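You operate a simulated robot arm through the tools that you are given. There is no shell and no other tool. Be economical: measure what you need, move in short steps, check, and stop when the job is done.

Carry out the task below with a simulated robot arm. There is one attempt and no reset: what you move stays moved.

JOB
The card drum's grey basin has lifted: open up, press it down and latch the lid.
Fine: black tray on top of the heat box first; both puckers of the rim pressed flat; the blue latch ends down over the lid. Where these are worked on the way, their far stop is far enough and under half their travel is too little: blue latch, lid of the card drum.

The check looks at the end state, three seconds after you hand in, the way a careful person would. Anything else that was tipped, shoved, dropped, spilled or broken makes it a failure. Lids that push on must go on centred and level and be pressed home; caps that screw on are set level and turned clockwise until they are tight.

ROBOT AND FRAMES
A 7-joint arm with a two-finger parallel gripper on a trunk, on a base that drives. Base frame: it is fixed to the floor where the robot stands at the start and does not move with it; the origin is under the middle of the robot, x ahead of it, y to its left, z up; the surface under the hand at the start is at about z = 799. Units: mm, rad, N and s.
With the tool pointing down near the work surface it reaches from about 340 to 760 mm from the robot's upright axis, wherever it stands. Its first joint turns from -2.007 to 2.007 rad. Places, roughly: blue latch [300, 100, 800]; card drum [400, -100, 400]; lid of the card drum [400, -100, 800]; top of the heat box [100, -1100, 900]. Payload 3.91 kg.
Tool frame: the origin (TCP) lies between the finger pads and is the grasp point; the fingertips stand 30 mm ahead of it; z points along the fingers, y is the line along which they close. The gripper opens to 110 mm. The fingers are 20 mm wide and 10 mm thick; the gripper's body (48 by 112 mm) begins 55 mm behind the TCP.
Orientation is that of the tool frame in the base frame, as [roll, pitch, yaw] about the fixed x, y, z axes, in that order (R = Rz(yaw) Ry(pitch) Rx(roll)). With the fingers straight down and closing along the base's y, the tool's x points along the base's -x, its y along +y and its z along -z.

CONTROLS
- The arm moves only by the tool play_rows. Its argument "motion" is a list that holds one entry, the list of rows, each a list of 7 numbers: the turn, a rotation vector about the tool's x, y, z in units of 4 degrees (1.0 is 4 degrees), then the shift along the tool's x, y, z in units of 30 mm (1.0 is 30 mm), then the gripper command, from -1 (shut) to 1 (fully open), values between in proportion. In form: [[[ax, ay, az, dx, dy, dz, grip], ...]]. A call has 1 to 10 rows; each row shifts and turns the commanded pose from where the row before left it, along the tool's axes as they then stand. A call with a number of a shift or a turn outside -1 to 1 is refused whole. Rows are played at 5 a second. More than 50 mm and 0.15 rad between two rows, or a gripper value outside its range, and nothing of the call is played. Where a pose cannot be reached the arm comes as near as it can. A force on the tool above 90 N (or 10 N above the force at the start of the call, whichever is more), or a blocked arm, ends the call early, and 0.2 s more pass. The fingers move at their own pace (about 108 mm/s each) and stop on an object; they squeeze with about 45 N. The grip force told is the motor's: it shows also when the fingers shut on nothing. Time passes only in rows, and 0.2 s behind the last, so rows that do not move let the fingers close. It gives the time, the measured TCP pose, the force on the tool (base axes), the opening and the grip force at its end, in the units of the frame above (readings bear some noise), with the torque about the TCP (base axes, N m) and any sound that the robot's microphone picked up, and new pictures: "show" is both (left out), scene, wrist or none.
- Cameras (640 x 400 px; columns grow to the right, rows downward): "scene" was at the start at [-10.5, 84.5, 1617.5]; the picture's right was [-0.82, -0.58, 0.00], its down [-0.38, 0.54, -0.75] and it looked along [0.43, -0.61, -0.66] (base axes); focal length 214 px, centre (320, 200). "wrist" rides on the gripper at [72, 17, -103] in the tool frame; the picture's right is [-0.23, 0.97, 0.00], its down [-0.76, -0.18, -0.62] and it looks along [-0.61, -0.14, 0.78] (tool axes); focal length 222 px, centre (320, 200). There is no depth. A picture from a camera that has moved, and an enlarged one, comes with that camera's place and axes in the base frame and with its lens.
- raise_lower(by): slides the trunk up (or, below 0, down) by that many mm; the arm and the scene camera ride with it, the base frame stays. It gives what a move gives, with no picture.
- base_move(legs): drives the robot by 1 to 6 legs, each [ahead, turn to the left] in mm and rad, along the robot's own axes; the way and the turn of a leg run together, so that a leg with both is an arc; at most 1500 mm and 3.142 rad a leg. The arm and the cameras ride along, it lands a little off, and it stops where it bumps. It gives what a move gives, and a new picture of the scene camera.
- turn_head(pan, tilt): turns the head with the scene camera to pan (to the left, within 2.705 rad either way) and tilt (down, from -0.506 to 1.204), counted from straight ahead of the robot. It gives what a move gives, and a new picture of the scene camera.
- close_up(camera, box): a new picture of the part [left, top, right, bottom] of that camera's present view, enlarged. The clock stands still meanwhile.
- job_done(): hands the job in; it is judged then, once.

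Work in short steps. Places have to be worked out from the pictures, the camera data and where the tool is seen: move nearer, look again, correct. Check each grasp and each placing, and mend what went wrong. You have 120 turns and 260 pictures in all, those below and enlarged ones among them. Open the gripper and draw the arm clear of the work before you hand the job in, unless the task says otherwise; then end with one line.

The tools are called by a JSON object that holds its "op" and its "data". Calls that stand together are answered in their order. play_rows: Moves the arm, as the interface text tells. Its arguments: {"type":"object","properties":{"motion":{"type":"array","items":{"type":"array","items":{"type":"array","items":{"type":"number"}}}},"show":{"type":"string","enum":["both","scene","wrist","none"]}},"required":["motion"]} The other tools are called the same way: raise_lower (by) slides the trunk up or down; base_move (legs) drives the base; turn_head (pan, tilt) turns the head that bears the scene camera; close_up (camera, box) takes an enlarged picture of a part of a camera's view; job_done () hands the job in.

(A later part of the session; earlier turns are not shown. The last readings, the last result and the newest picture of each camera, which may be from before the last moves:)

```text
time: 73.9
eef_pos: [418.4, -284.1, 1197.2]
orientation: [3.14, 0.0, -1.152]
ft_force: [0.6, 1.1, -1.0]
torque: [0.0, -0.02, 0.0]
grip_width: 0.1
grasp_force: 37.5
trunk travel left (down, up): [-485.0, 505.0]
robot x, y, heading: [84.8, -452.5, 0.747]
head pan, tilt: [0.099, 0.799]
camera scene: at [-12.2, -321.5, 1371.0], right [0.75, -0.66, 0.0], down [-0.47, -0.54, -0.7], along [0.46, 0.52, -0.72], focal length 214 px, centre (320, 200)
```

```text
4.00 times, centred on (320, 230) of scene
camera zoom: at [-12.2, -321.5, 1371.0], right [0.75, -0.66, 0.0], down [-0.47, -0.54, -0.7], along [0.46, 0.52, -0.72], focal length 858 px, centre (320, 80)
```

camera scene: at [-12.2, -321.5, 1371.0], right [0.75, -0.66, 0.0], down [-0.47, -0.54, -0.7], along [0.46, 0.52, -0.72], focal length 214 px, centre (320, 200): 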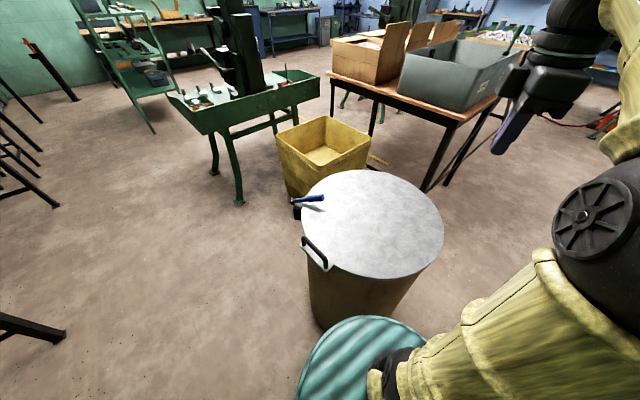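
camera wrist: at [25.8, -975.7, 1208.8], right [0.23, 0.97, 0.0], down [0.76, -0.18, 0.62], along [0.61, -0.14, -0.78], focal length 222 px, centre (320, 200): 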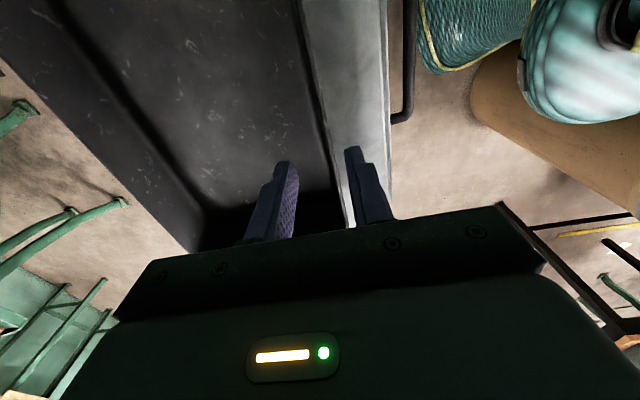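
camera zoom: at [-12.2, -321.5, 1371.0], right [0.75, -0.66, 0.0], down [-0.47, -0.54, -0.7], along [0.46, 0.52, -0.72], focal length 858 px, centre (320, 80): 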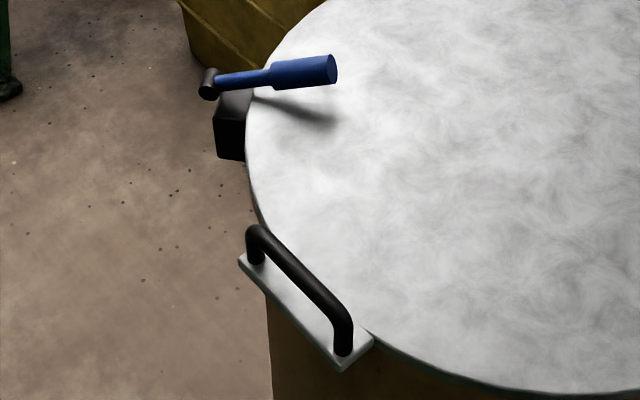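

Triangulated: latch pivot [273,155,805], tip [348,69,838]; handle bar ≈[193,-64,835]. I turn the gripper so it closes parallel to the latch's pin and go above the lever's thick part.

{"op": "play_rows", "data": {"motion": [[[0, 0, -0.854, 0, 0, 0, -1], [0, 0, -0.854, 0, 0, 0, -0.5], [0, 0, -0.854, 0, 0, 0, 0], [0, 0, -0.854, 0, 0, 0, 0], [0, 0, -0.854, 0, 0, 0, 0]]], "show": "none"}}

{"op": "play_rows", "data": {"motion": [[[0, 0, 0, -0.99, -0.54, 0.6, 0], [0, 0, 0, -0.99, -0.54, 0.6, 0], [0, 0, 0, -0.99, -0.54, 0.6, 0], [0, 0, 0, -0.99, -0.54, 0.6, 0], [0, 0, 0, -0.99, -0.54, 0.6, 0], [0, 0, 0, -0.99, -0.54, 0.6, 0], [0, 0, 0, -0.99, -0.54, 0.6, 0], [0, 0, 0, -0.99, -0.54, 0.6, 0], [0, 0, 0, -0.99, -0.54, 0.6, 0]]], "show": "both"}}

```text
time: 75.1
eef_pos: [418.8, -284.2, 1196.2]
orientation: [3.139, -0.001, -0.852]
ft_force: [-0.7, 0.5, 0.1]
torque: [0.02, 0.03, 0.01]
grip_width: 55.0
grasp_force: 0.1
trunk travel left (down, up): [-485.0, 505.0]
robot x, y, heading: [78.5, -455.7, 0.746]
head pan, tilt: [0.099, 0.799]
```

```text
time: 77.1
eef_pos: [351.8, 14.3, 1033.9]
orientation: [3.14, 0.0, -0.854]
ft_force: [0.3, -0.9, -0.1]
torque: [-0.01, -0.01, -0.01]
grip_width: 54.9
grasp_force: 0.2
trunk travel left (down, up): [-485.0, 505.0]
robot x, y, heading: [83.2, -452.7, 0.746]
head pan, tilt: [0.099, 0.799]
camera scene: at [-12.1, -321.1, 1370.9], right [0.75, -0.66, 0.0], down [-0.47, -0.54, -0.7], along [0.46, 0.52, -0.72], focal length 214 px, centre (320, 200)
camera wrist: at [385.2, -50.7, 1136.6], right [-0.88, -0.47, 0.0], down [-0.37, 0.69, 0.62], along [-0.29, 0.55, -0.78], focal length 222 px, centre (320, 200)
```

scene: 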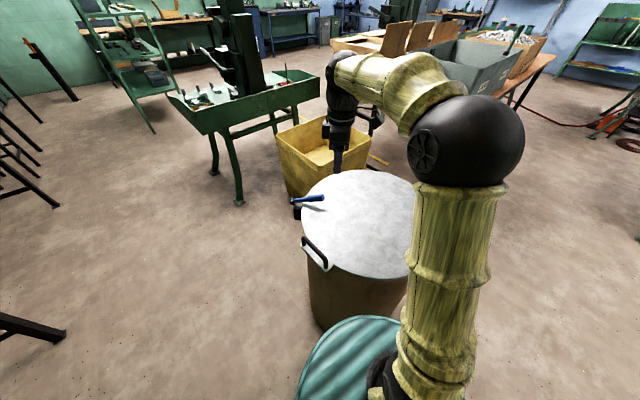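
wrist: 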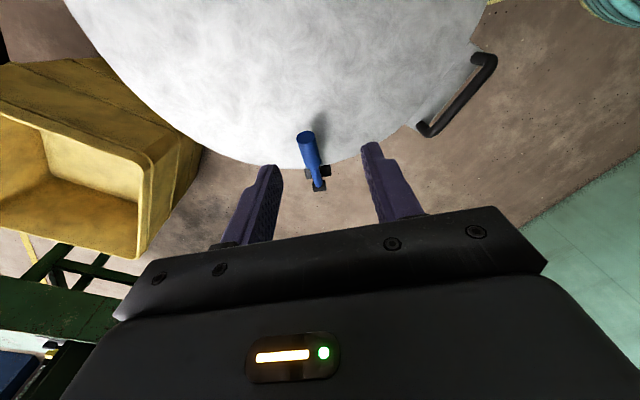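

The wrist view confirms the tip position. I move over the grip point and go down around the lever.

{"op": "play_rows", "data": {"motion": [[[0, 0, 0, -0.74, -0.37, 0.8, 0], [0, 0, 0, -0.74, -0.37, 0.8, 0], [0, 0, 0, -0.74, -0.36, 0.8, 0], [0, 0, 0, 0, 0, 0.9, 0], [0, 0, 0, 0, 0, 0.9, 0]]], "show": "wrist"}}

```text
time: 78.3
eef_pos: [333.1, 84.7, 908.9]
orientation: [3.141, 0.001, -0.854]
ft_force: [-0.2, -0.5, 0.0]
torque: [0.05, -0.01, -0.01]
grip_width: 54.7
grasp_force: 0.0
trunk travel left (down, up): [-485.0, 505.0]
robot x, y, heading: [80.8, -451.5, 0.752]
head pan, tilt: [0.099, 0.799]
camera wrist: at [366.8, 19.8, 1010.4], right [-0.88, -0.47, 0.0], down [-0.37, 0.69, 0.62], along [-0.29, 0.55, -0.78], focal length 222 px, centre (320, 200)
```

wrist: 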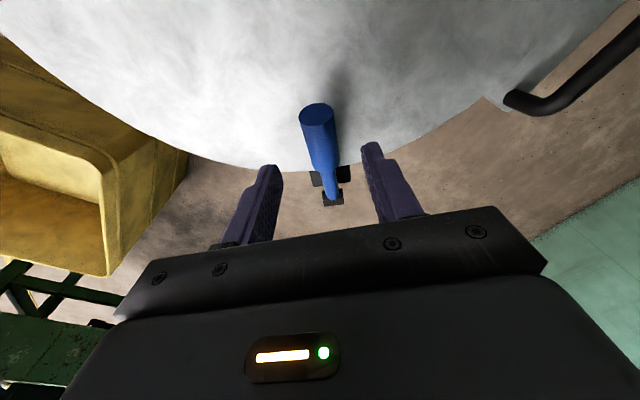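

Centred. Down to z≈838 and close.

{"op": "play_rows", "data": {"motion": [[[0, 0, 0, 0, 0, 0.9, 0], [0, 0, 0, 0, 0, 0.9, 0], [0, 0, 0, 0, 0, 0.57, 0], [0, 0, 0, 0, 0, 0, -1], [0, 0, 0, 0, 0, 0, -1], [0, 0, 0, 0, 0, 0, -1]]], "show": "wrist"}}

```text
time: 79.7
eef_pos: [332.8, 85.0, 836.1]
orientation: [3.137, 0.001, -0.856]
ft_force: [-1.5, 0.7, -3.3]
torque: [0.05, -0.39, -1.06]
grip_width: 27.1
grasp_force: 44.7
trunk travel left (down, up): [-485.0, 505.0]
robot x, y, heading: [79.7, -455.0, 0.751]
head pan, tilt: [0.099, 0.799]
camera wrist: at [366.6, 19.4, 939.1], right [-0.88, -0.47, 0.0], down [-0.36, 0.69, 0.62], along [-0.29, 0.55, -0.78], focal length 222 px, centre (320, 200)
```

wrist: 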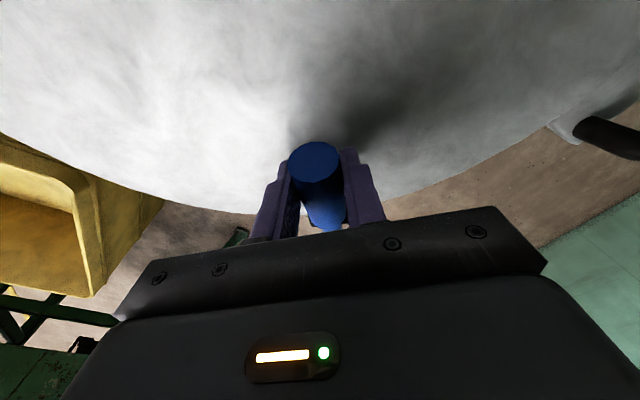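

Latch gripped. I swing it up along its arc about the pivot, checking halfway.

{"op": "play_rows", "data": {"motion": [[[0, 0, 0, -0.38, 0, -0.78, -1], [0, 0, 0, -0.56, 0, -0.63, -1], [0, 0, 0, -0.7, 0, -0.47, -1], [0, 0, 0, -0.8, 0, -0.27, -1]]], "show": "both"}}

```text
time: 80.7
eef_pos: [288.9, 139.5, 904.2]
orientation: [-3.136, 0.001, -0.857]
ft_force: [24.6, 0.3, 7.5]
torque: [-0.32, -1.7, -0.28]
grip_width: 26.8
grasp_force: 44.7
trunk travel left (down, up): [-485.0, 505.0]
robot x, y, heading: [81.6, -456.0, 0.75]
head pan, tilt: [0.099, 0.799]
camera scene: at [-9.5, -321.8, 1371.5], right [0.75, -0.66, 0.0], down [-0.48, -0.54, -0.7], along [0.46, 0.52, -0.72], focal length 214 px, centre (320, 200)
camera wrist: at [321.5, 75.0, 1005.6], right [-0.88, -0.47, 0.0], down [-0.37, 0.69, 0.63], along [-0.29, 0.55, -0.78], focal length 222 px, centre (320, 200)
```

scene: 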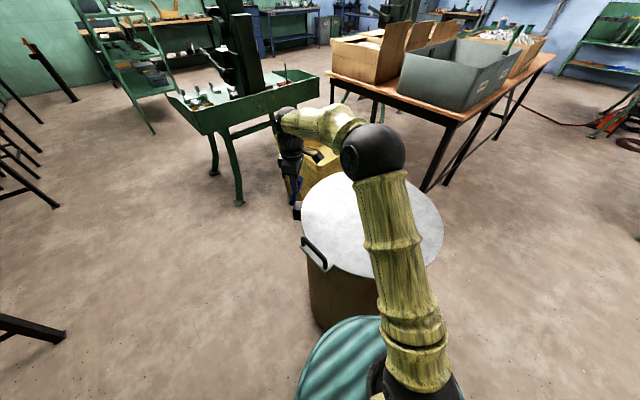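
wrist: 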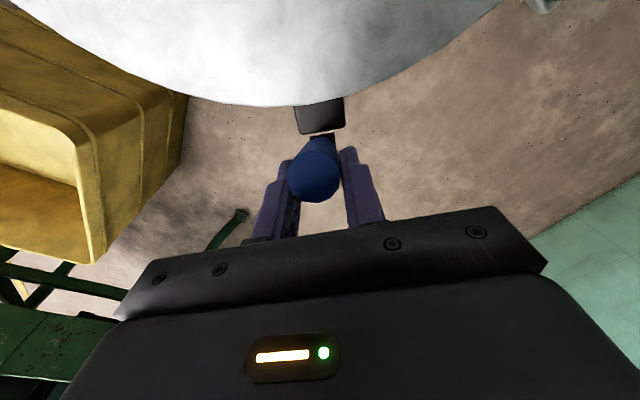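

It follows (near vertical now). Continue over to the far side.

{"op": "play_rows", "data": {"motion": [[[0, 0, 0, -0.84, -0.1, -0.05, -1], [0, 0, 0, -0.83, -0.1, 0.17, -1], [0, 0, 0, -0.6, 0, 0.3, -1], [0, 0, 0, -0.4, 0, 0.3, -1]]], "show": "both"}}

```text
time: 81.7
eef_pos: [235.0, 203.6, 878.9]
orientation: [3.14, 0.002, -0.852]
ft_force: [-0.4, 0.1, -0.4]
torque: [-0.01, 0.03, 0.01]
grip_width: 0.3
grasp_force: 38.3
trunk travel left (down, up): [-485.0, 505.0]
robot x, y, heading: [82.1, -451.4, 0.751]
head pan, tilt: [0.099, 0.799]
camera scene: at [-12.0, -321.5, 1370.9], right [0.75, -0.66, 0.0], down [-0.47, -0.54, -0.7], along [0.46, 0.52, -0.72], focal length 214 px, centre (320, 200)
camera wrist: at [269.4, 139.0, 982.1], right [-0.88, -0.47, 0.0], down [-0.37, 0.69, 0.62], along [-0.3, 0.55, -0.78], focal length 222 px, centre (320, 200)
```

scene: 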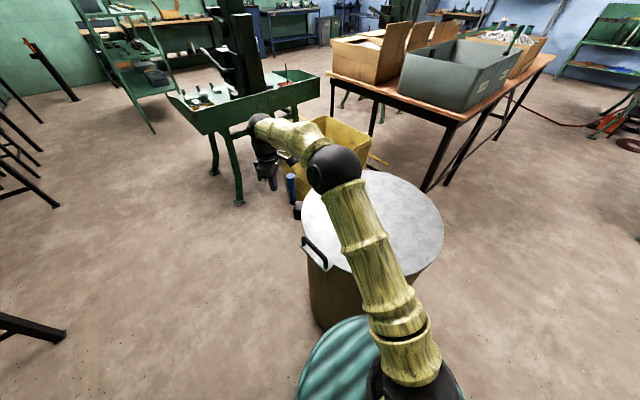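
wrist: 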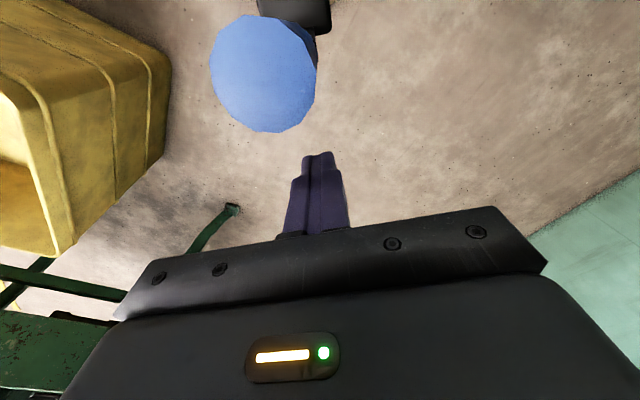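

The lever slipped out near its stop; I zoom to see its angle.

{"op": "close_up", "data": {"camera": "scene", "box": [260, 160, 360, 230]}}

```text
5.71 times, centred on (310, 195) of scene
camera zoom: at [-12.0, -321.5, 1370.9], right [0.75, -0.66, 0.0], down [-0.47, -0.54, -0.7], along [0.46, 0.52, -0.72], focal length 1226 px, centre (377, 229)
```

zoom: 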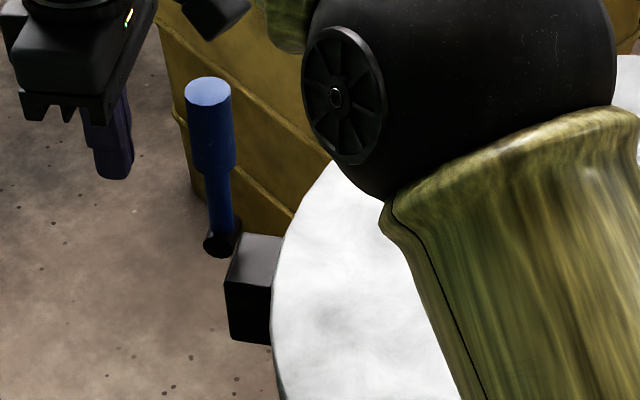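

The lever stands upright (~87°). I go round inside and nudge it outward to find whether that is its stop.

{"op": "play_rows", "data": {"motion": [[[0, 0, 0, 0, 0, -1, -1], [0, 0, 0, 0, 0, -1, -1], [0, 0, 0, 0, 0, -1, -1], [0, 0, 0, 0.9, 0, -0.1, -1], [0, 0, 0, 0.9, 0, 0, -1], [0, 0, 0, 0.9, 0.05, 0, -1], [0, 0, 0, 0.86, 0.05, 0, -1], [0, 0, 0, 0, 0, 1, -1], [0, 0, 0, 0, 0, 1, -1]]], "show": "wrist"}}

{"op": "play_rows", "data": {"motion": [[[0, 0, 0, -0.3, 0, 0, -1], [0, 0, 0, -0.3, 0, 0, -1], [0, 0, 0, -0.3, 0, 0, -1], [0, 0, 0, -0.2, 0, 0, -1]]], "show": "wrist"}}

```text
time: 83.7
eef_pos: [304.8, 121.3, 912.4]
orientation: [3.14, 0.002, -0.853]
ft_force: [0.0, -0.6, 0.5]
torque: [-0.02, -0.02, -0.02]
grip_width: 0.1
grasp_force: 38.3
trunk travel left (down, up): [-485.0, 505.0]
robot x, y, heading: [76.7, -455.1, 0.747]
head pan, tilt: [0.099, 0.799]
camera wrist: at [338.7, 56.7, 1015.0], right [-0.88, -0.47, 0.0], down [-0.37, 0.69, 0.62], along [-0.29, 0.55, -0.78], focal length 222 px, centre (320, 200)
```

wrist: 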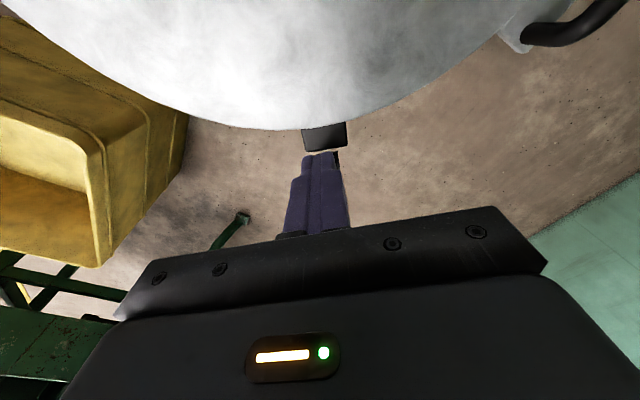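

```text
time: 84.7
eef_pos: [283.4, 146.3, 912.5]
orientation: [3.138, 0.002, -0.854]
ft_force: [0.7, -0.3, -0.1]
torque: [0.03, 0.01, 0.0]
grip_width: 0.1
grasp_force: 37.3
trunk travel left (down, up): [-485.0, 505.0]
robot x, y, heading: [80.2, -455.9, 0.744]
head pan, tilt: [0.099, 0.799]
camera wrist: at [316.3, 81.3, 1015.2], right [-0.88, -0.47, 0.0], down [-0.37, 0.69, 0.62], along [-0.29, 0.55, -0.78], focal length 222 px, centre (320, 200)
```

wrist: 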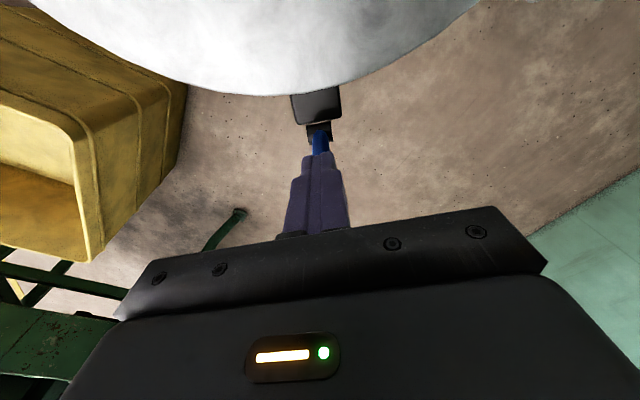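

No resistance yet; push further.

{"op": "play_rows", "data": {"motion": [[[0, 0, 0, -0.3, 0, 0, -1], [0, 0, 0, -0.3, 0, 0, -1], [0, 0, 0, -0.3, 0, 0, -1], [0, 0, 0, -0.3, 0, 0, -1]]], "show": "scene"}}

{"op": "close_up", "data": {"camera": "scene", "box": [260, 160, 360, 230]}}

```text
time: 85.7
eef_pos: [260.6, 173.3, 912.9]
orientation: [3.141, 0.0, -0.855]
ft_force: [3.0, -5.4, 1.4]
torque: [-0.15, -0.12, 0.02]
grip_width: 0.0
grasp_force: 37.9
trunk travel left (down, up): [-485.0, 505.0]
robot x, y, heading: [77.2, -451.1, 0.745]
head pan, tilt: [0.099, 0.799]
camera scene: at [-11.6, -322.2, 1371.1], right [0.75, -0.66, 0.0], down [-0.48, -0.54, -0.7], along [0.46, 0.52, -0.72], focal length 214 px, centre (320, 200)
```

scene: 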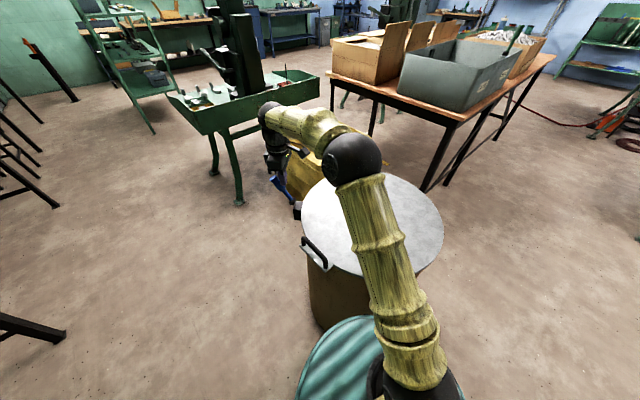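

```text
5.71 times, centred on (310, 195) of scene
camera zoom: at [-11.6, -322.2, 1371.1], right [0.75, -0.66, 0.0], down [-0.48, -0.54, -0.7], along [0.46, 0.52, -0.72], focal length 1226 px, centre (377, 229)
```

zoom: 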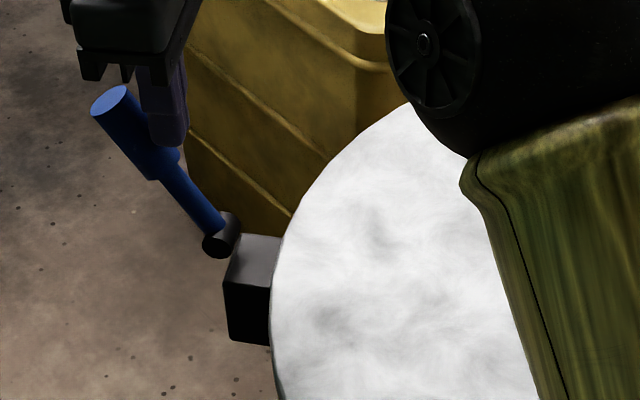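

The lever moves by friction only. I push further out and down until its stop.

{"op": "play_rows", "data": {"motion": [[[0, 0, 0, -0.4, 0, 0.2, -1], [0, 0, 0, -0.4, 0, 0.3, -1], [0, 0, 0, -0.4, 0, 0.3, -1], [0, 0, 0, -0.3, 0, 0.3, -1]]], "show": "none"}}

{"op": "close_up", "data": {"camera": "scene", "box": [240, 160, 340, 230]}}

```text
time: 86.3
eef_pos: [261.9, 175.1, 912.0]
orientation: [-3.134, -0.022, -0.875]
ft_force: [8.6, -36.8, 29.9]
torque: [-0.9, -0.12, 0.05]
grip_width: 0.0
grasp_force: 37.3
trunk travel left (down, up): [-485.0, 505.0]
robot x, y, heading: [80.6, -456.3, 0.741]
head pan, tilt: [0.099, 0.799]
stopped in row 2: the force on the tool passed its limit at 99 N (the readings are from after the stop); the commanded pose is now the measured one
```

```text
5.71 times, centred on (290, 195) of scene
camera zoom: at [-11.2, -329.6, 1372.2], right [0.75, -0.67, 0.0], down [-0.48, -0.53, -0.7], along [0.46, 0.53, -0.71], focal length 1226 px, centre (491, 229)
```

zoom: 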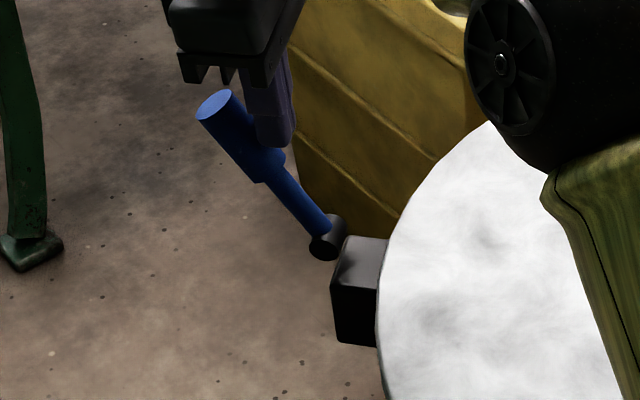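

That is the latch's far stop. I back off and go above the handle, turning the gripper to close across its bar.

{"op": "play_rows", "data": {"motion": [[[0, 0, 0, 0.3, 0, -0.7, -1], [0, 0, 0, 0, 0, -1, -1], [0, 0, 0, 0.55, 0.87, -0.3, -1], [0, 0, 0, 0.55, 0.87, 0, -1], [0, 0, 0, 0.55, 0.87, 0, -1], [0, 0, 0, 0.5, 0.87, 0, -1], [0, 0, 0, 0.5, 0.87, 0, -1], [0, 0, 0, 0.5, 0.87, 0, 0], [0, 0, 0, 0.5, 0.87, 0, 0], [0, 0, 0, 0.5, 0.87, 0, 0]]], "show": "none"}}

{"op": "play_rows", "data": {"motion": [[[0, 0, 1, 0, 0, 0, 0], [0, 0, 1, 0, 0, 0, 0], [0, 0, 1, 0, 0, 0, 0], [0, 0, 1, 0, 0, 0, 0], [0, 0, 1, 0, 0, 0, 0], [0, 0, 1, 0, 0, 0, 0], [0, 0, 1, 0, 0, 0, 0], [0, 0, 1, 0, 0, 0, 0], [0, 0, 1, 0, 0, 0, 0], [0, 0, 1, 0, 0, 0, 0]]], "show": "both"}}

```text
time: 88.5
eef_pos: [181.2, -53.3, 968.8]
orientation: [-3.141, -0.022, -0.868]
ft_force: [0.0, 0.7, 0.3]
torque: [0.03, -0.03, 0.02]
grip_width: 55.1
grasp_force: 0.1
trunk travel left (down, up): [-485.0, 505.0]
robot x, y, heading: [82.6, -451.2, 0.746]
head pan, tilt: [0.099, 0.799]
```

```text
time: 90.7
eef_pos: [183.3, -53.1, 967.8]
orientation: [-3.128, -0.016, -1.566]
ft_force: [-0.2, -0.3, 0.1]
torque: [-0.01, 0.0, -0.04]
grip_width: 55.0
grasp_force: 0.0
trunk travel left (down, up): [-485.0, 505.0]
robot x, y, heading: [82.3, -453.9, 0.743]
head pan, tilt: [0.099, 0.799]
camera scene: at [-11.7, -321.2, 1370.9], right [0.75, -0.66, 0.0], down [-0.48, -0.54, -0.7], along [0.46, 0.52, -0.72], focal length 214 px, centre (320, 200)
camera wrist: at [163.4, -123.2, 1071.0], right [-0.97, 0.22, -0.02], down [0.17, 0.77, 0.61], along [0.15, 0.59, -0.79], focal length 222 px, centre (320, 200)
```

scene: 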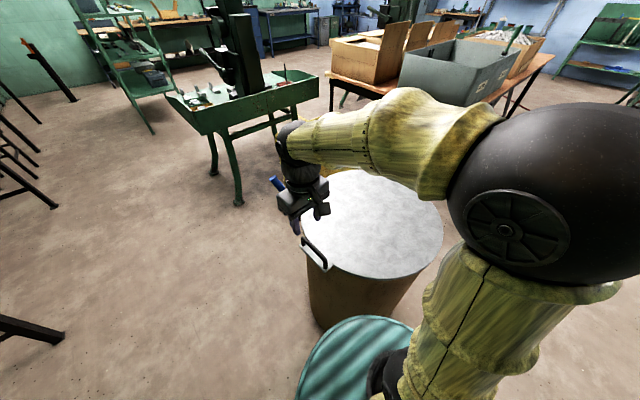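
wrist: 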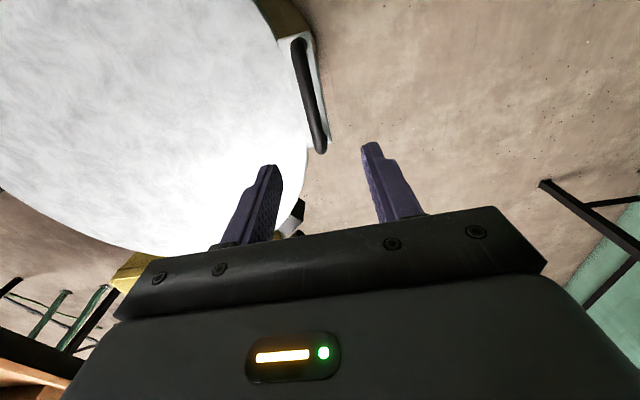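

Bar is at x≈188, y≈-68. Down over it, straddling.

{"op": "play_rows", "data": {"motion": [[[0, 0, 0, 0.4, -0.17, 0.9, 0], [0, 0, 0, 0, 0, 0.9, 0], [0, 0, 0, 0, 0, 0.9, 0], [0, 0, 0, 0, 0, 0.9, 0], [0, 0, 0, 0, 0, 0.65, 0], [0, 0, 0, 0, 0, 0, 0]]], "show": "both"}}

```text
time: 92.1
eef_pos: [189.3, -66.8, 840.7]
orientation: [-3.129, -0.015, -1.564]
ft_force: [0.0, -0.5, -0.7]
torque: [-0.01, -0.01, -0.02]
grip_width: 55.3
grasp_force: 0.1
trunk travel left (down, up): [-485.0, 505.0]
robot x, y, heading: [82.5, -456.3, 0.744]
head pan, tilt: [0.099, 0.799]
camera scene: at [-11.6, -321.0, 1370.9], right [0.75, -0.66, 0.0], down [-0.48, -0.54, -0.7], along [0.46, 0.52, -0.72], focal length 214 px, centre (320, 200)
camera wrist: at [169.9, -136.6, 943.6], right [-0.97, 0.22, -0.02], down [0.17, 0.77, 0.61], along [0.15, 0.6, -0.79], focal length 222 px, centre (320, 200)
```

scene: 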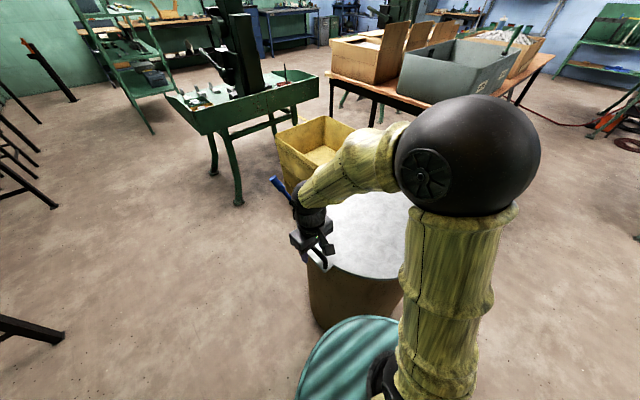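
wrist: 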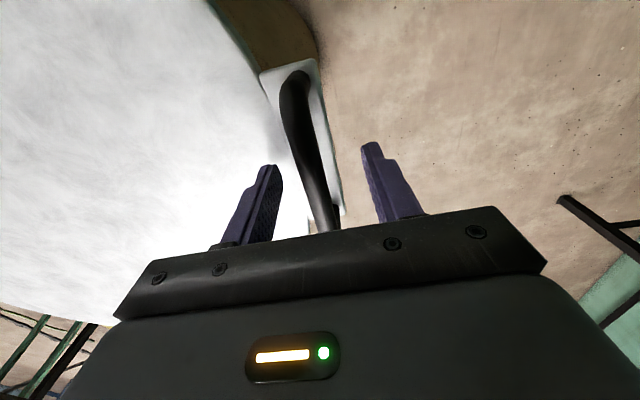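

Close on the bar and begin lifting along the lid's arc.

{"op": "play_rows", "data": {"motion": [[[0, 0, 0, 0, 0, 0, -1], [0, 0, 0, 0, 0, 0, -1], [0, 0, 0, 0, 0, 0, -1], [0, 0, 0, 0, -0.09, -0.97, -1], [0, 0, 0, 0, -0.15, -0.97, -1]]], "show": "both"}}

```text
time: 93.3
eef_pos: [199.9, -67.4, 897.6]
orientation: [-3.129, -0.018, -1.569]
ft_force: [31.1, -2.1, -13.2]
torque: [0.84, -0.05, -0.27]
grip_width: 13.6
grasp_force: 44.7
trunk travel left (down, up): [-485.0, 505.0]
robot x, y, heading: [82.8, -456.4, 0.743]
head pan, tilt: [0.099, 0.799]
camera scene: at [-7.5, -320.8, 1371.0], right [0.75, -0.67, 0.0], down [-0.48, -0.54, -0.7], along [0.46, 0.52, -0.72], focal length 214 px, centre (320, 200)
camera wrist: at [181.2, -136.6, 1002.1], right [-0.97, 0.23, -0.02], down [0.17, 0.77, 0.61], along [0.15, 0.59, -0.79], focal length 222 px, centre (320, 200)
```

scene: 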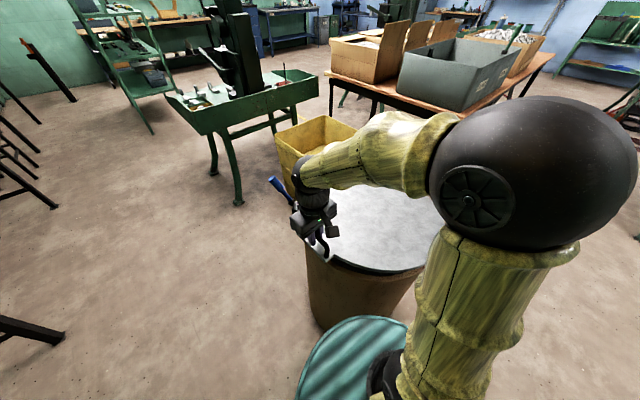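
wrist: 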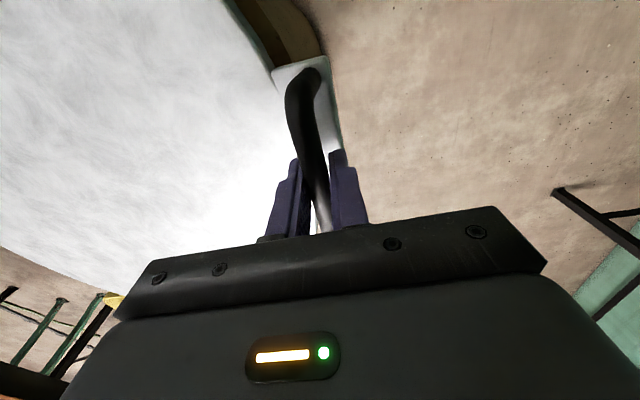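

The lid rises; its arc leans a bit more to +x than assumed. Continuing with corrected arc steps.

{"op": "play_rows", "data": {"motion": [[[0, 0, 0, 0, -0.42, -0.95, -1], [0, 0, 0, 0, -0.33, -0.93, -1], [0, 0, 0, 0, -0.38, -0.91, -1], [0, 0, 0, 0, -0.44, -0.89, -1], [0, 0, 0, 0, -0.49, -0.86, -1]]], "show": "wrist"}}

```text
time: 94.5
eef_pos: [253.7, -65.2, 1038.0]
orientation: [-3.127, -0.014, -1.563]
ft_force: [-7.2, -15.7, -3.2]
torque: [-0.27, 0.19, -0.8]
grip_width: 13.8
grasp_force: 45.3
trunk travel left (down, up): [-485.0, 505.0]
robot x, y, heading: [79.3, -453.0, 0.748]
head pan, tilt: [0.099, 0.799]
camera wrist: at [234.2, -136.4, 1141.5], right [-0.98, 0.22, -0.02], down [0.16, 0.77, 0.61], along [0.15, 0.6, -0.79], focal length 222 px, centre (320, 200)
```

wrist: 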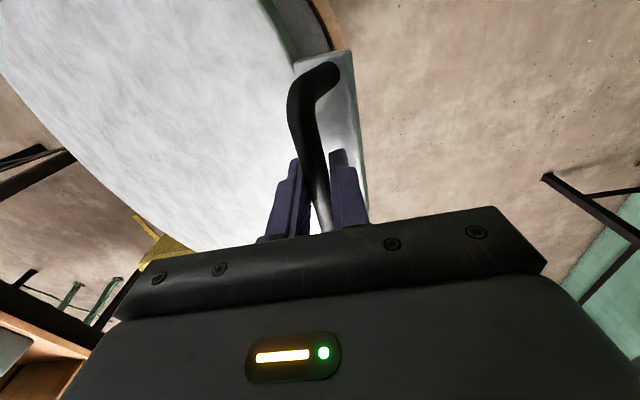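

On track (θ≈31°). Next portion of the arc to about 60°.

{"op": "play_rows", "data": {"motion": [[[0, 0, 0, 0.1, -0.52, -0.83, -1], [0, 0, 0, 0.1, -0.59, -0.8, -1], [0, 0, 0, 0.05, -0.64, -0.76, -1], [0, 0, 0, 0.05, -0.68, -0.72, -1], [0, 0, 0, 0, -0.72, -0.67, -1]]], "show": "none"}}

{"op": "play_rows", "data": {"motion": [[[0, 0, 0, 0, -0.76, -0.63, -1], [0, 0, 0, 0, -0.8, -0.58, -1], [0, 0, 0, 0, -0.84, -0.53, -1]]], "show": "both"}}

```text
time: 95.7
eef_pos: [342.6, -65.7, 1152.7]
orientation: [-3.126, -0.012, -1.562]
ft_force: [-23.4, 19.0, 17.4]
torque: [0.3, 0.17, -0.85]
grip_width: 13.8
grasp_force: 45.5
trunk travel left (down, up): [-485.0, 505.0]
robot x, y, heading: [80.2, -449.3, 0.745]
head pan, tilt: [0.099, 0.799]
```

```text
time: 96.5
eef_pos: [414.1, -69.6, 1206.1]
orientation: [-3.121, -0.013, -1.567]
ft_force: [-22.6, 10.9, 27.9]
torque: [0.3, 0.07, -0.93]
grip_width: 13.7
grasp_force: 45.0
trunk travel left (down, up): [-485.0, 505.0]
robot x, y, heading: [81.2, -456.7, 0.741]
head pan, tilt: [0.099, 0.799]
camera scene: at [-17.4, -320.9, 1370.7], right [0.75, -0.66, 0.0], down [-0.47, -0.54, -0.7], along [0.47, 0.52, -0.71], focal length 214 px, centre (320, 200)
camera wrist: at [393.3, -139.3, 1309.9], right [-0.97, 0.22, -0.02], down [0.16, 0.77, 0.62], along [0.15, 0.6, -0.79], focal length 222 px, centre (320, 200)
```

scene: 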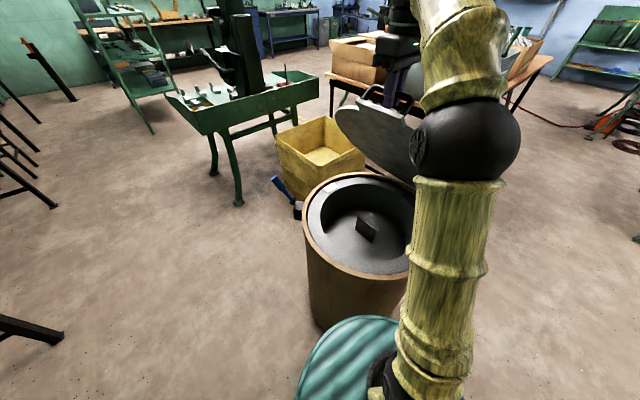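
wrist: 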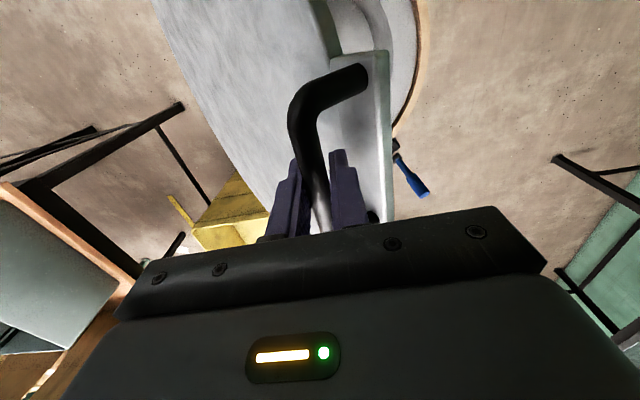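

Lid at ≈58°; the basin is in view. Continue toward vertical.

{"op": "play_rows", "data": {"motion": [[[0, 0, 0, 0, -0.83, -0.57, -1], [0, 0, 0, 0, -0.9, -0.46, -1], [0, 0, 0, 0, -0.93, -0.4, -1], [0, 0, 0, 0, -0.95, -0.34, -1], [0, 0, 0, 0, -0.97, -0.28, -1]]], "show": "none"}}

{"op": "play_rows", "data": {"motion": [[[0, 0, 0, 0, -0.98, -0.22, -1], [0, 0, 0, 0, -0.99, -0.16, -1], [0, 0, 0, 0, -1, -0.1, -1]]], "show": "both"}}

```text
time: 97.7
eef_pos: [414.1, -68.7, 1205.6]
orientation: [-3.123, -0.013, -1.566]
ft_force: [-23.9, 9.1, 29.6]
torque: [-0.09, -0.01, -0.88]
grip_width: 13.8
grasp_force: 45.2
out of reach, approached as far as the arm can: row 1, 2, 3, 4, 5
trunk travel left (down, up): [-485.0, 505.0]
robot x, y, heading: [80.7, -454.3, 0.746]
head pan, tilt: [0.099, 0.799]
```

```text
time: 98.5
eef_pos: [414.4, -68.8, 1206.4]
orientation: [-3.123, -0.015, -1.564]
ft_force: [-23.1, 7.7, 28.6]
torque: [-0.1, 0.01, -0.88]
grip_width: 13.6
grasp_force: 44.4
out of reach, approached as far as the arm can: row 1, 2, 3
trunk travel left (down, up): [-485.0, 505.0]
robot x, y, heading: [82.1, -453.7, 0.746]
head pan, tilt: [0.099, 0.799]
camera scene: at [-17.4, -321.5, 1370.6], right [0.75, -0.66, 0.0], down [-0.47, -0.54, -0.7], along [0.47, 0.52, -0.71], focal length 214 px, centre (320, 200)
camera wrist: at [393.5, -139.5, 1309.1], right [-0.97, 0.22, -0.02], down [0.16, 0.77, 0.62], along [0.15, 0.6, -0.79], focal length 222 px, centre (320, 200)
```

scene: 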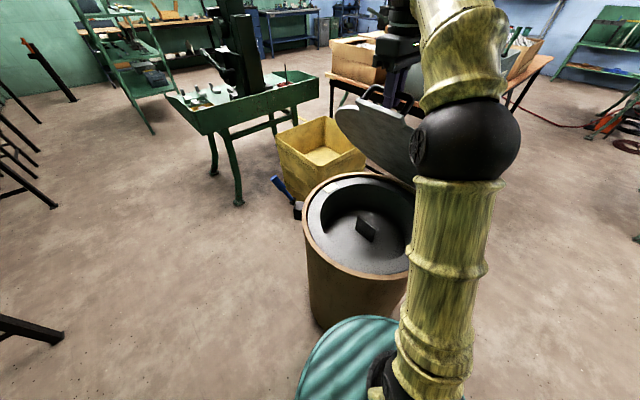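
wrist: 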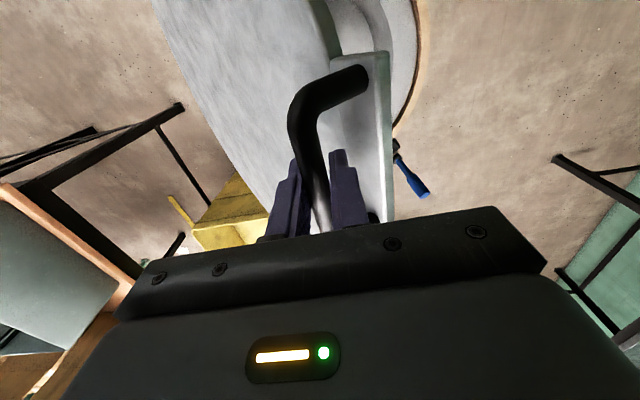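

The arm is at its reach limit here with the tool straight down. I tilt the tool (about its closing axis) so the fingers lean north, which lowers the wrist.

{"op": "play_rows", "data": {"motion": [[[0, -0.7, 0, 0, 0, 0, -1], [0, -0.7, 0, 0, 0, 0, -1], [0, -0.7, 0, 0, 0, 0, -1]]], "show": "none"}}

```text
time: 99.3
eef_pos: [418.3, -69.5, 1203.1]
orientation: [-3.126, 0.127, -1.567]
ft_force: [-12.6, 0.2, 10.7]
torque: [-1.35, 0.03, -0.86]
grip_width: 13.6
grasp_force: 45.4
trunk travel left (down, up): [-485.0, 505.0]
robot x, y, heading: [81.6, -456.4, 0.744]
head pan, tilt: [0.099, 0.799]
```

That works. More tilt.

{"op": "play_rows", "data": {"motion": [[[0, -0.9, 0, 0, 0, 0, -1], [0, -0.9, 0, 0, 0, 0, -1], [0, -0.9, 0, 0, 0, 0, -1], [0, -0.9, 0, 0, 0, 0, -1], [0, -0.9, 0, 0, 0, 0, -1], [0, -0.9, 0, 0, 0, 0, -1]]], "show": "wrist"}}

```text
time: 100.7
eef_pos: [419.3, -68.1, 1204.0]
orientation: [-3.124, 0.509, -1.558]
ft_force: [-5.9, 4.7, 0.8]
torque: [-1.43, 0.01, -1.09]
grip_width: 13.8
grasp_force: 44.9
trunk travel left (down, up): [-485.0, 505.0]
robot x, y, heading: [81.2, -454.6, 0.742]
head pan, tilt: [0.099, 0.799]
camera wrist: at [400.5, -180.7, 1257.9], right [-0.98, 0.19, 0.1], down [0.16, 0.36, 0.92], along [0.14, 0.91, -0.39], focal length 222 px, centre (320, 200)
```

wrist: 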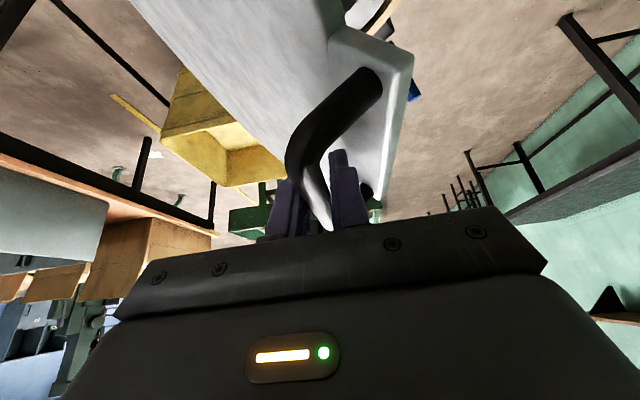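

Now continue the arc with the tilted tool.

{"op": "play_rows", "data": {"motion": [[[0, 0, 0, -0.24, -0.87, -0.43, -1], [0, 0, 0, -0.21, -0.9, -0.38, -1], [0, 0, 0, -0.19, -0.93, -0.33, -1], [0, 0, 0, -0.16, -0.95, -0.29, -1]]], "show": "scene"}}

```text
time: 101.7
eef_pos: [523.9, -68.6, 1250.9]
orientation: [-3.123, 0.511, -1.553]
ft_force: [-7.1, 18.6, 18.2]
torque: [0.42, -0.06, -1.08]
grip_width: 14.0
grasp_force: 44.9
out of reach, approached as far as the arm can: row 4
trunk travel left (down, up): [-485.0, 505.0]
robot x, y, heading: [80.4, -458.0, 0.742]
head pan, tilt: [0.099, 0.799]
camera scene: at [-14.0, -319.5, 1370.9], right [0.75, -0.66, 0.0], down [-0.48, -0.54, -0.7], along [0.46, 0.52, -0.72], focal length 214 px, centre (320, 200)
```

scene: 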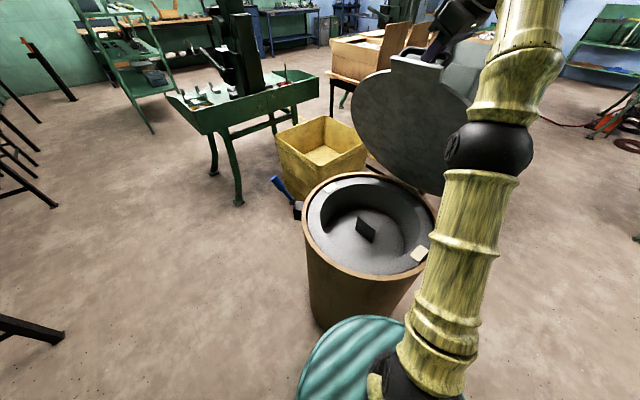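

Lid ≈73°. Tilt a bit more to gain reach.

{"op": "play_rows", "data": {"motion": [[[0, -0.9, 0, 0, 0, 0, -1], [0, -0.9, 0, 0, 0, 0, -1], [0, -0.9, 0, 0, 0, 0, -1], [0, -0.9, 0, 0, 0, 0, -1], [0, -0.9, 0, 0, 0, 0, -1]]], "show": "none"}}

```text
time: 102.9
eef_pos: [525.4, -71.1, 1248.1]
orientation: [-3.119, 0.819, -1.551]
ft_force: [-5.5, 8.4, 3.9]
torque: [-1.57, 0.01, -1.43]
grip_width: 14.1
grasp_force: 44.8
trunk travel left (down, up): [-485.0, 505.0]
robot x, y, heading: [83.5, -451.1, 0.733]
head pan, tilt: [0.099, 0.799]
```

Continue toward vertical and beyond.

{"op": "play_rows", "data": {"motion": [[[0, 0, 0, -0.2, -0.97, -0.19, -1], [0, 0, 0, -0.15, -0.98, -0.14, -1], [0, 0, 0, -0.11, -0.99, -0.1, -1], [0, 0, 0, -0.06, -1, -0.06, -1], [0, 0, 0, -0.02, -1, -0.02, -1]]], "show": "both"}}

```text
time: 103.8
eef_pos: [584.8, -71.2, 1265.3]
orientation: [-3.079, 0.858, -1.501]
ft_force: [-4.6, 21.2, 25.5]
torque: [-0.25, -0.12, -1.68]
grip_width: 15.1
grasp_force: 44.8
out of reach, approached as far as the arm can: row 2, 3, 4
trunk travel left (down, up): [-485.0, 505.0]
robot x, y, heading: [76.1, -453.6, 0.745]
head pan, tilt: [0.099, 0.799]
stopped in row 4: the force on the tool passed its limit at 93 N (the readings are from after the stop); the commanded pose is now the measured one
camera scene: at [-15.3, -319.3, 1370.4], right [0.75, -0.66, 0.0], down [-0.47, -0.54, -0.7], along [0.46, 0.52, -0.72], focal length 214 px, centre (320, 200)
camera wrist: at [569.3, -196.9, 1276.0], right [-0.98, 0.13, 0.13], down [0.14, 0.03, 0.99], along [0.12, 0.99, -0.05], focal length 222 px, centre (320, 200)
```

scene: 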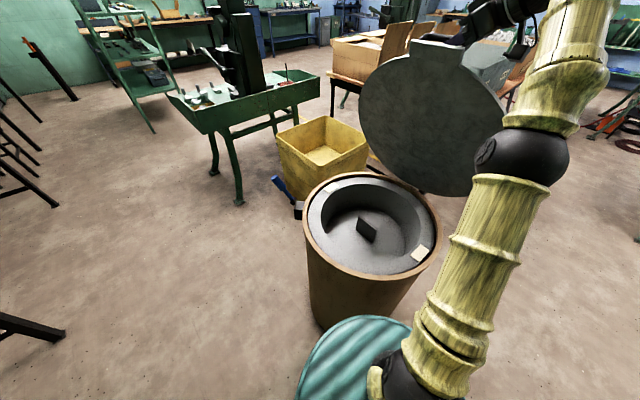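
wrist: 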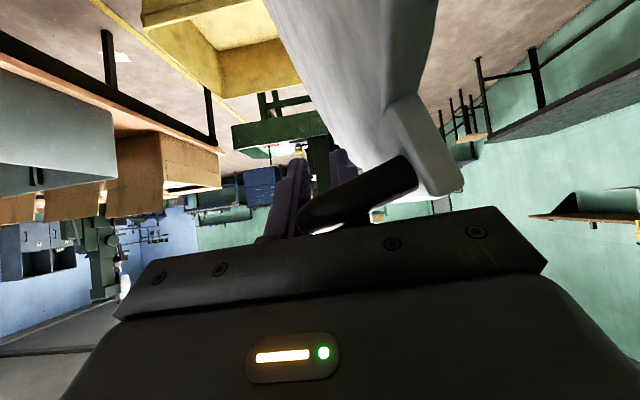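

Lid ≈80°. I loosen the fingers slightly, keeping them as a support, to see whether the lid stands by itself.

{"op": "play_rows", "data": {"motion": [[[0, 0, 0, 0, 0, 0, -0.6], [0, 0, 0, 0, 0, 0, -0.45], [0, 0, 0, 0, 0, 0, -0.45], [0, 0, 0, 0, 0, 0, -0.45]]], "show": "both"}}

```text
time: 104.8
eef_pos: [586.3, -72.8, 1261.0]
orientation: [-3.091, 0.849, -1.51]
ft_force: [-7.3, 23.4, 30.4]
torque: [-1.54, 0.25, -0.84]
grip_width: 33.2
grasp_force: 3.0
trunk travel left (down, up): [-485.0, 505.0]
robot x, y, heading: [79.8, -451.3, 0.747]
head pan, tilt: [0.099, 0.799]
camera scene: at [-16.0, -318.9, 1370.5], right [0.75, -0.66, 0.0], down [-0.47, -0.54, -0.7], along [0.46, 0.52, -0.72], focal length 214 px, centre (320, 200)
camera wrist: at [570.4, -198.0, 1273.9], right [-0.98, 0.13, 0.14], down [0.14, 0.04, 0.99], along [0.12, 0.99, -0.06], focal length 222 px, centre (320, 200)
```

scene: 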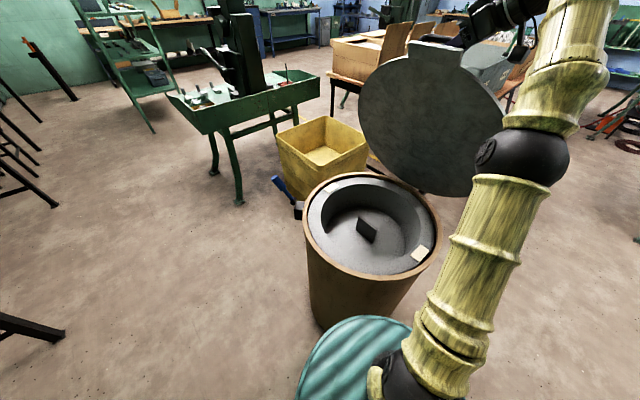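
wrist: 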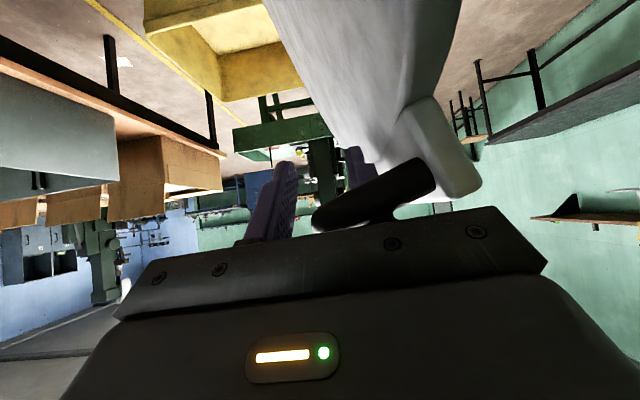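

There is still contact along the tool; I back the tool off 12 mm along its axis and watch the lid.

{"op": "play_rows", "data": {"motion": [[[0, 0, 0, 0, 0, -0.2, -0.45], [0, 0, 0, 0, 0, -0.2, -0.45], [0, 0, 0, 0, 0, 0, -0.3]]], "show": "both"}}

```text
time: 105.6
eef_pos: [586.7, -77.9, 1264.7]
orientation: [-3.095, 0.846, -1.512]
ft_force: [-5.7, 40.7, 21.2]
torque: [-1.26, 0.4, -1.01]
grip_width: 40.7
grasp_force: 1.9
trunk travel left (down, up): [-485.0, 505.0]
robot x, y, heading: [81.3, -450.7, 0.748]
head pan, tilt: [0.099, 0.799]
camera scene: at [-14.6, -314.4, 1370.0], right [0.75, -0.66, 0.01], down [-0.47, -0.54, -0.7], along [0.46, 0.52, -0.72], focal length 214 px, centre (320, 200)
camera wrist: at [570.4, -202.9, 1277.8], right [-0.98, 0.13, 0.14], down [0.15, 0.04, 0.99], along [0.12, 0.99, -0.06], focal length 222 px, centre (320, 200)
```

scene: 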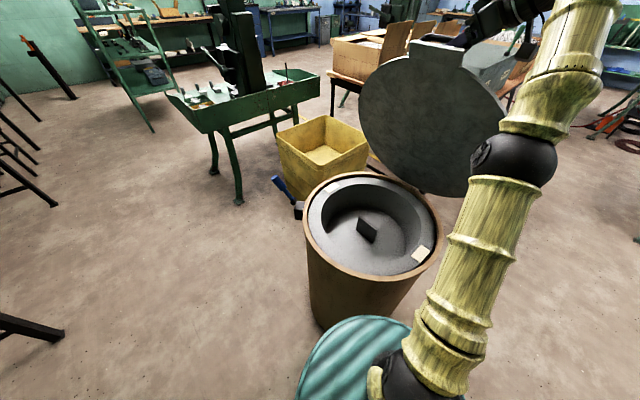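
wrist: 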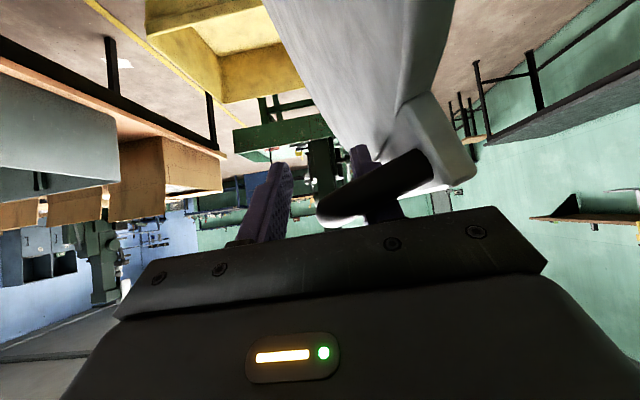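

The west finger seems to rest on the handle's south post because the arm sags at full reach. I creep the base 30 mm forward, which also pushes the lid further open.

{"op": "base_move", "data": {"legs": [[30, 0]]}}

```text
time: 106.5
eef_pos: [611.6, -69.7, 1264.6]
orientation: [-3.097, 0.849, -1.516]
ft_force: [-0.3, -14.8, 5.7]
torque: [0.01, 0.18, 0.84]
grip_width: 39.9
grasp_force: 0.9
trunk travel left (down, up): [-485.0, 505.0]
robot x, y, heading: [103.5, -433.6, 0.756]
head pan, tilt: [0.099, 0.799]
camera scene: at [8.3, -305.1, 1371.1], right [0.75, -0.66, 0.0], down [-0.47, -0.54, -0.7], along [0.46, 0.52, -0.72], focal length 214 px, centre (320, 200)
```

scene: 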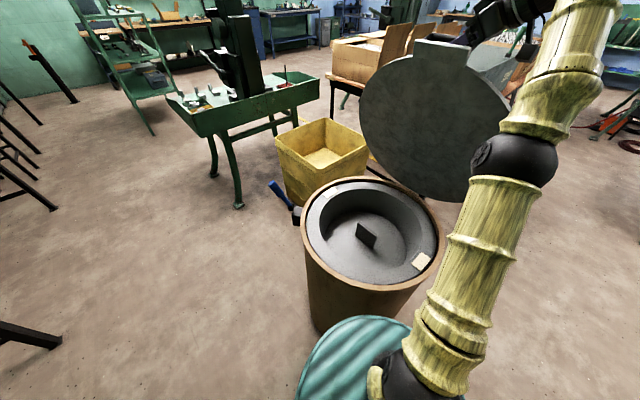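

Better. Now retract along the tool axis and watch the lid.

{"op": "play_rows", "data": {"motion": [[[0, 0, 0, 0, 0, -0.2, -0.2], [0, 0, 0, 0, 0, -0.3, -0.2], [0, 0, 0, 0, 0, -0.3, -0.2]]], "show": "both"}}

```text
time: 107.2
eef_pos: [606.1, -84.9, 1275.1]
orientation: [-3.094, 0.847, -1.515]
ft_force: [-1.8, 2.1, 7.4]
torque: [-0.2, 0.2, -0.11]
grip_width: 44.5
grasp_force: 1.2
out of reach, approached as far as the arm can: row 2
trunk travel left (down, up): [-485.0, 505.0]
robot x, y, heading: [102.8, -433.9, 0.748]
head pan, tilt: [0.099, 0.799]
camera scene: at [8.5, -301.5, 1371.0], right [0.75, -0.66, 0.0], down [-0.47, -0.54, -0.7], along [0.46, 0.52, -0.72], focal length 214 px, centre (320, 200)
camera wrist: at [590.0, -209.7, 1288.0], right [-0.98, 0.13, 0.14], down [0.15, 0.04, 0.99], along [0.12, 0.99, -0.06], focal length 222 px, centre (320, 200)
```

scene: 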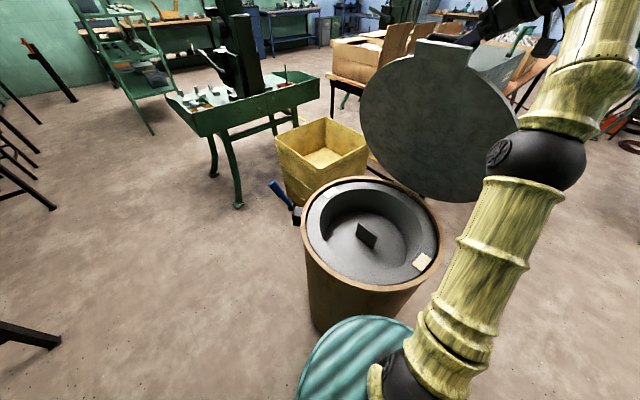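
wrist: 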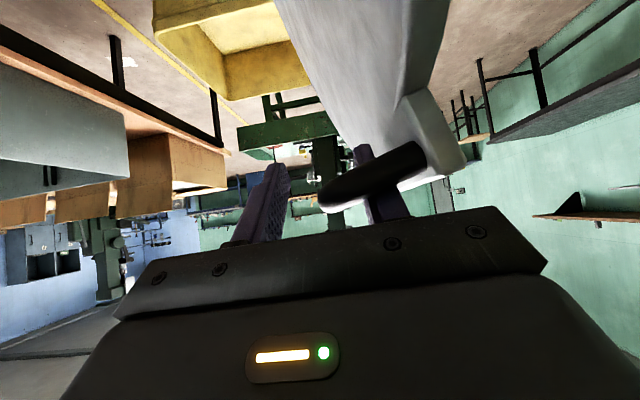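

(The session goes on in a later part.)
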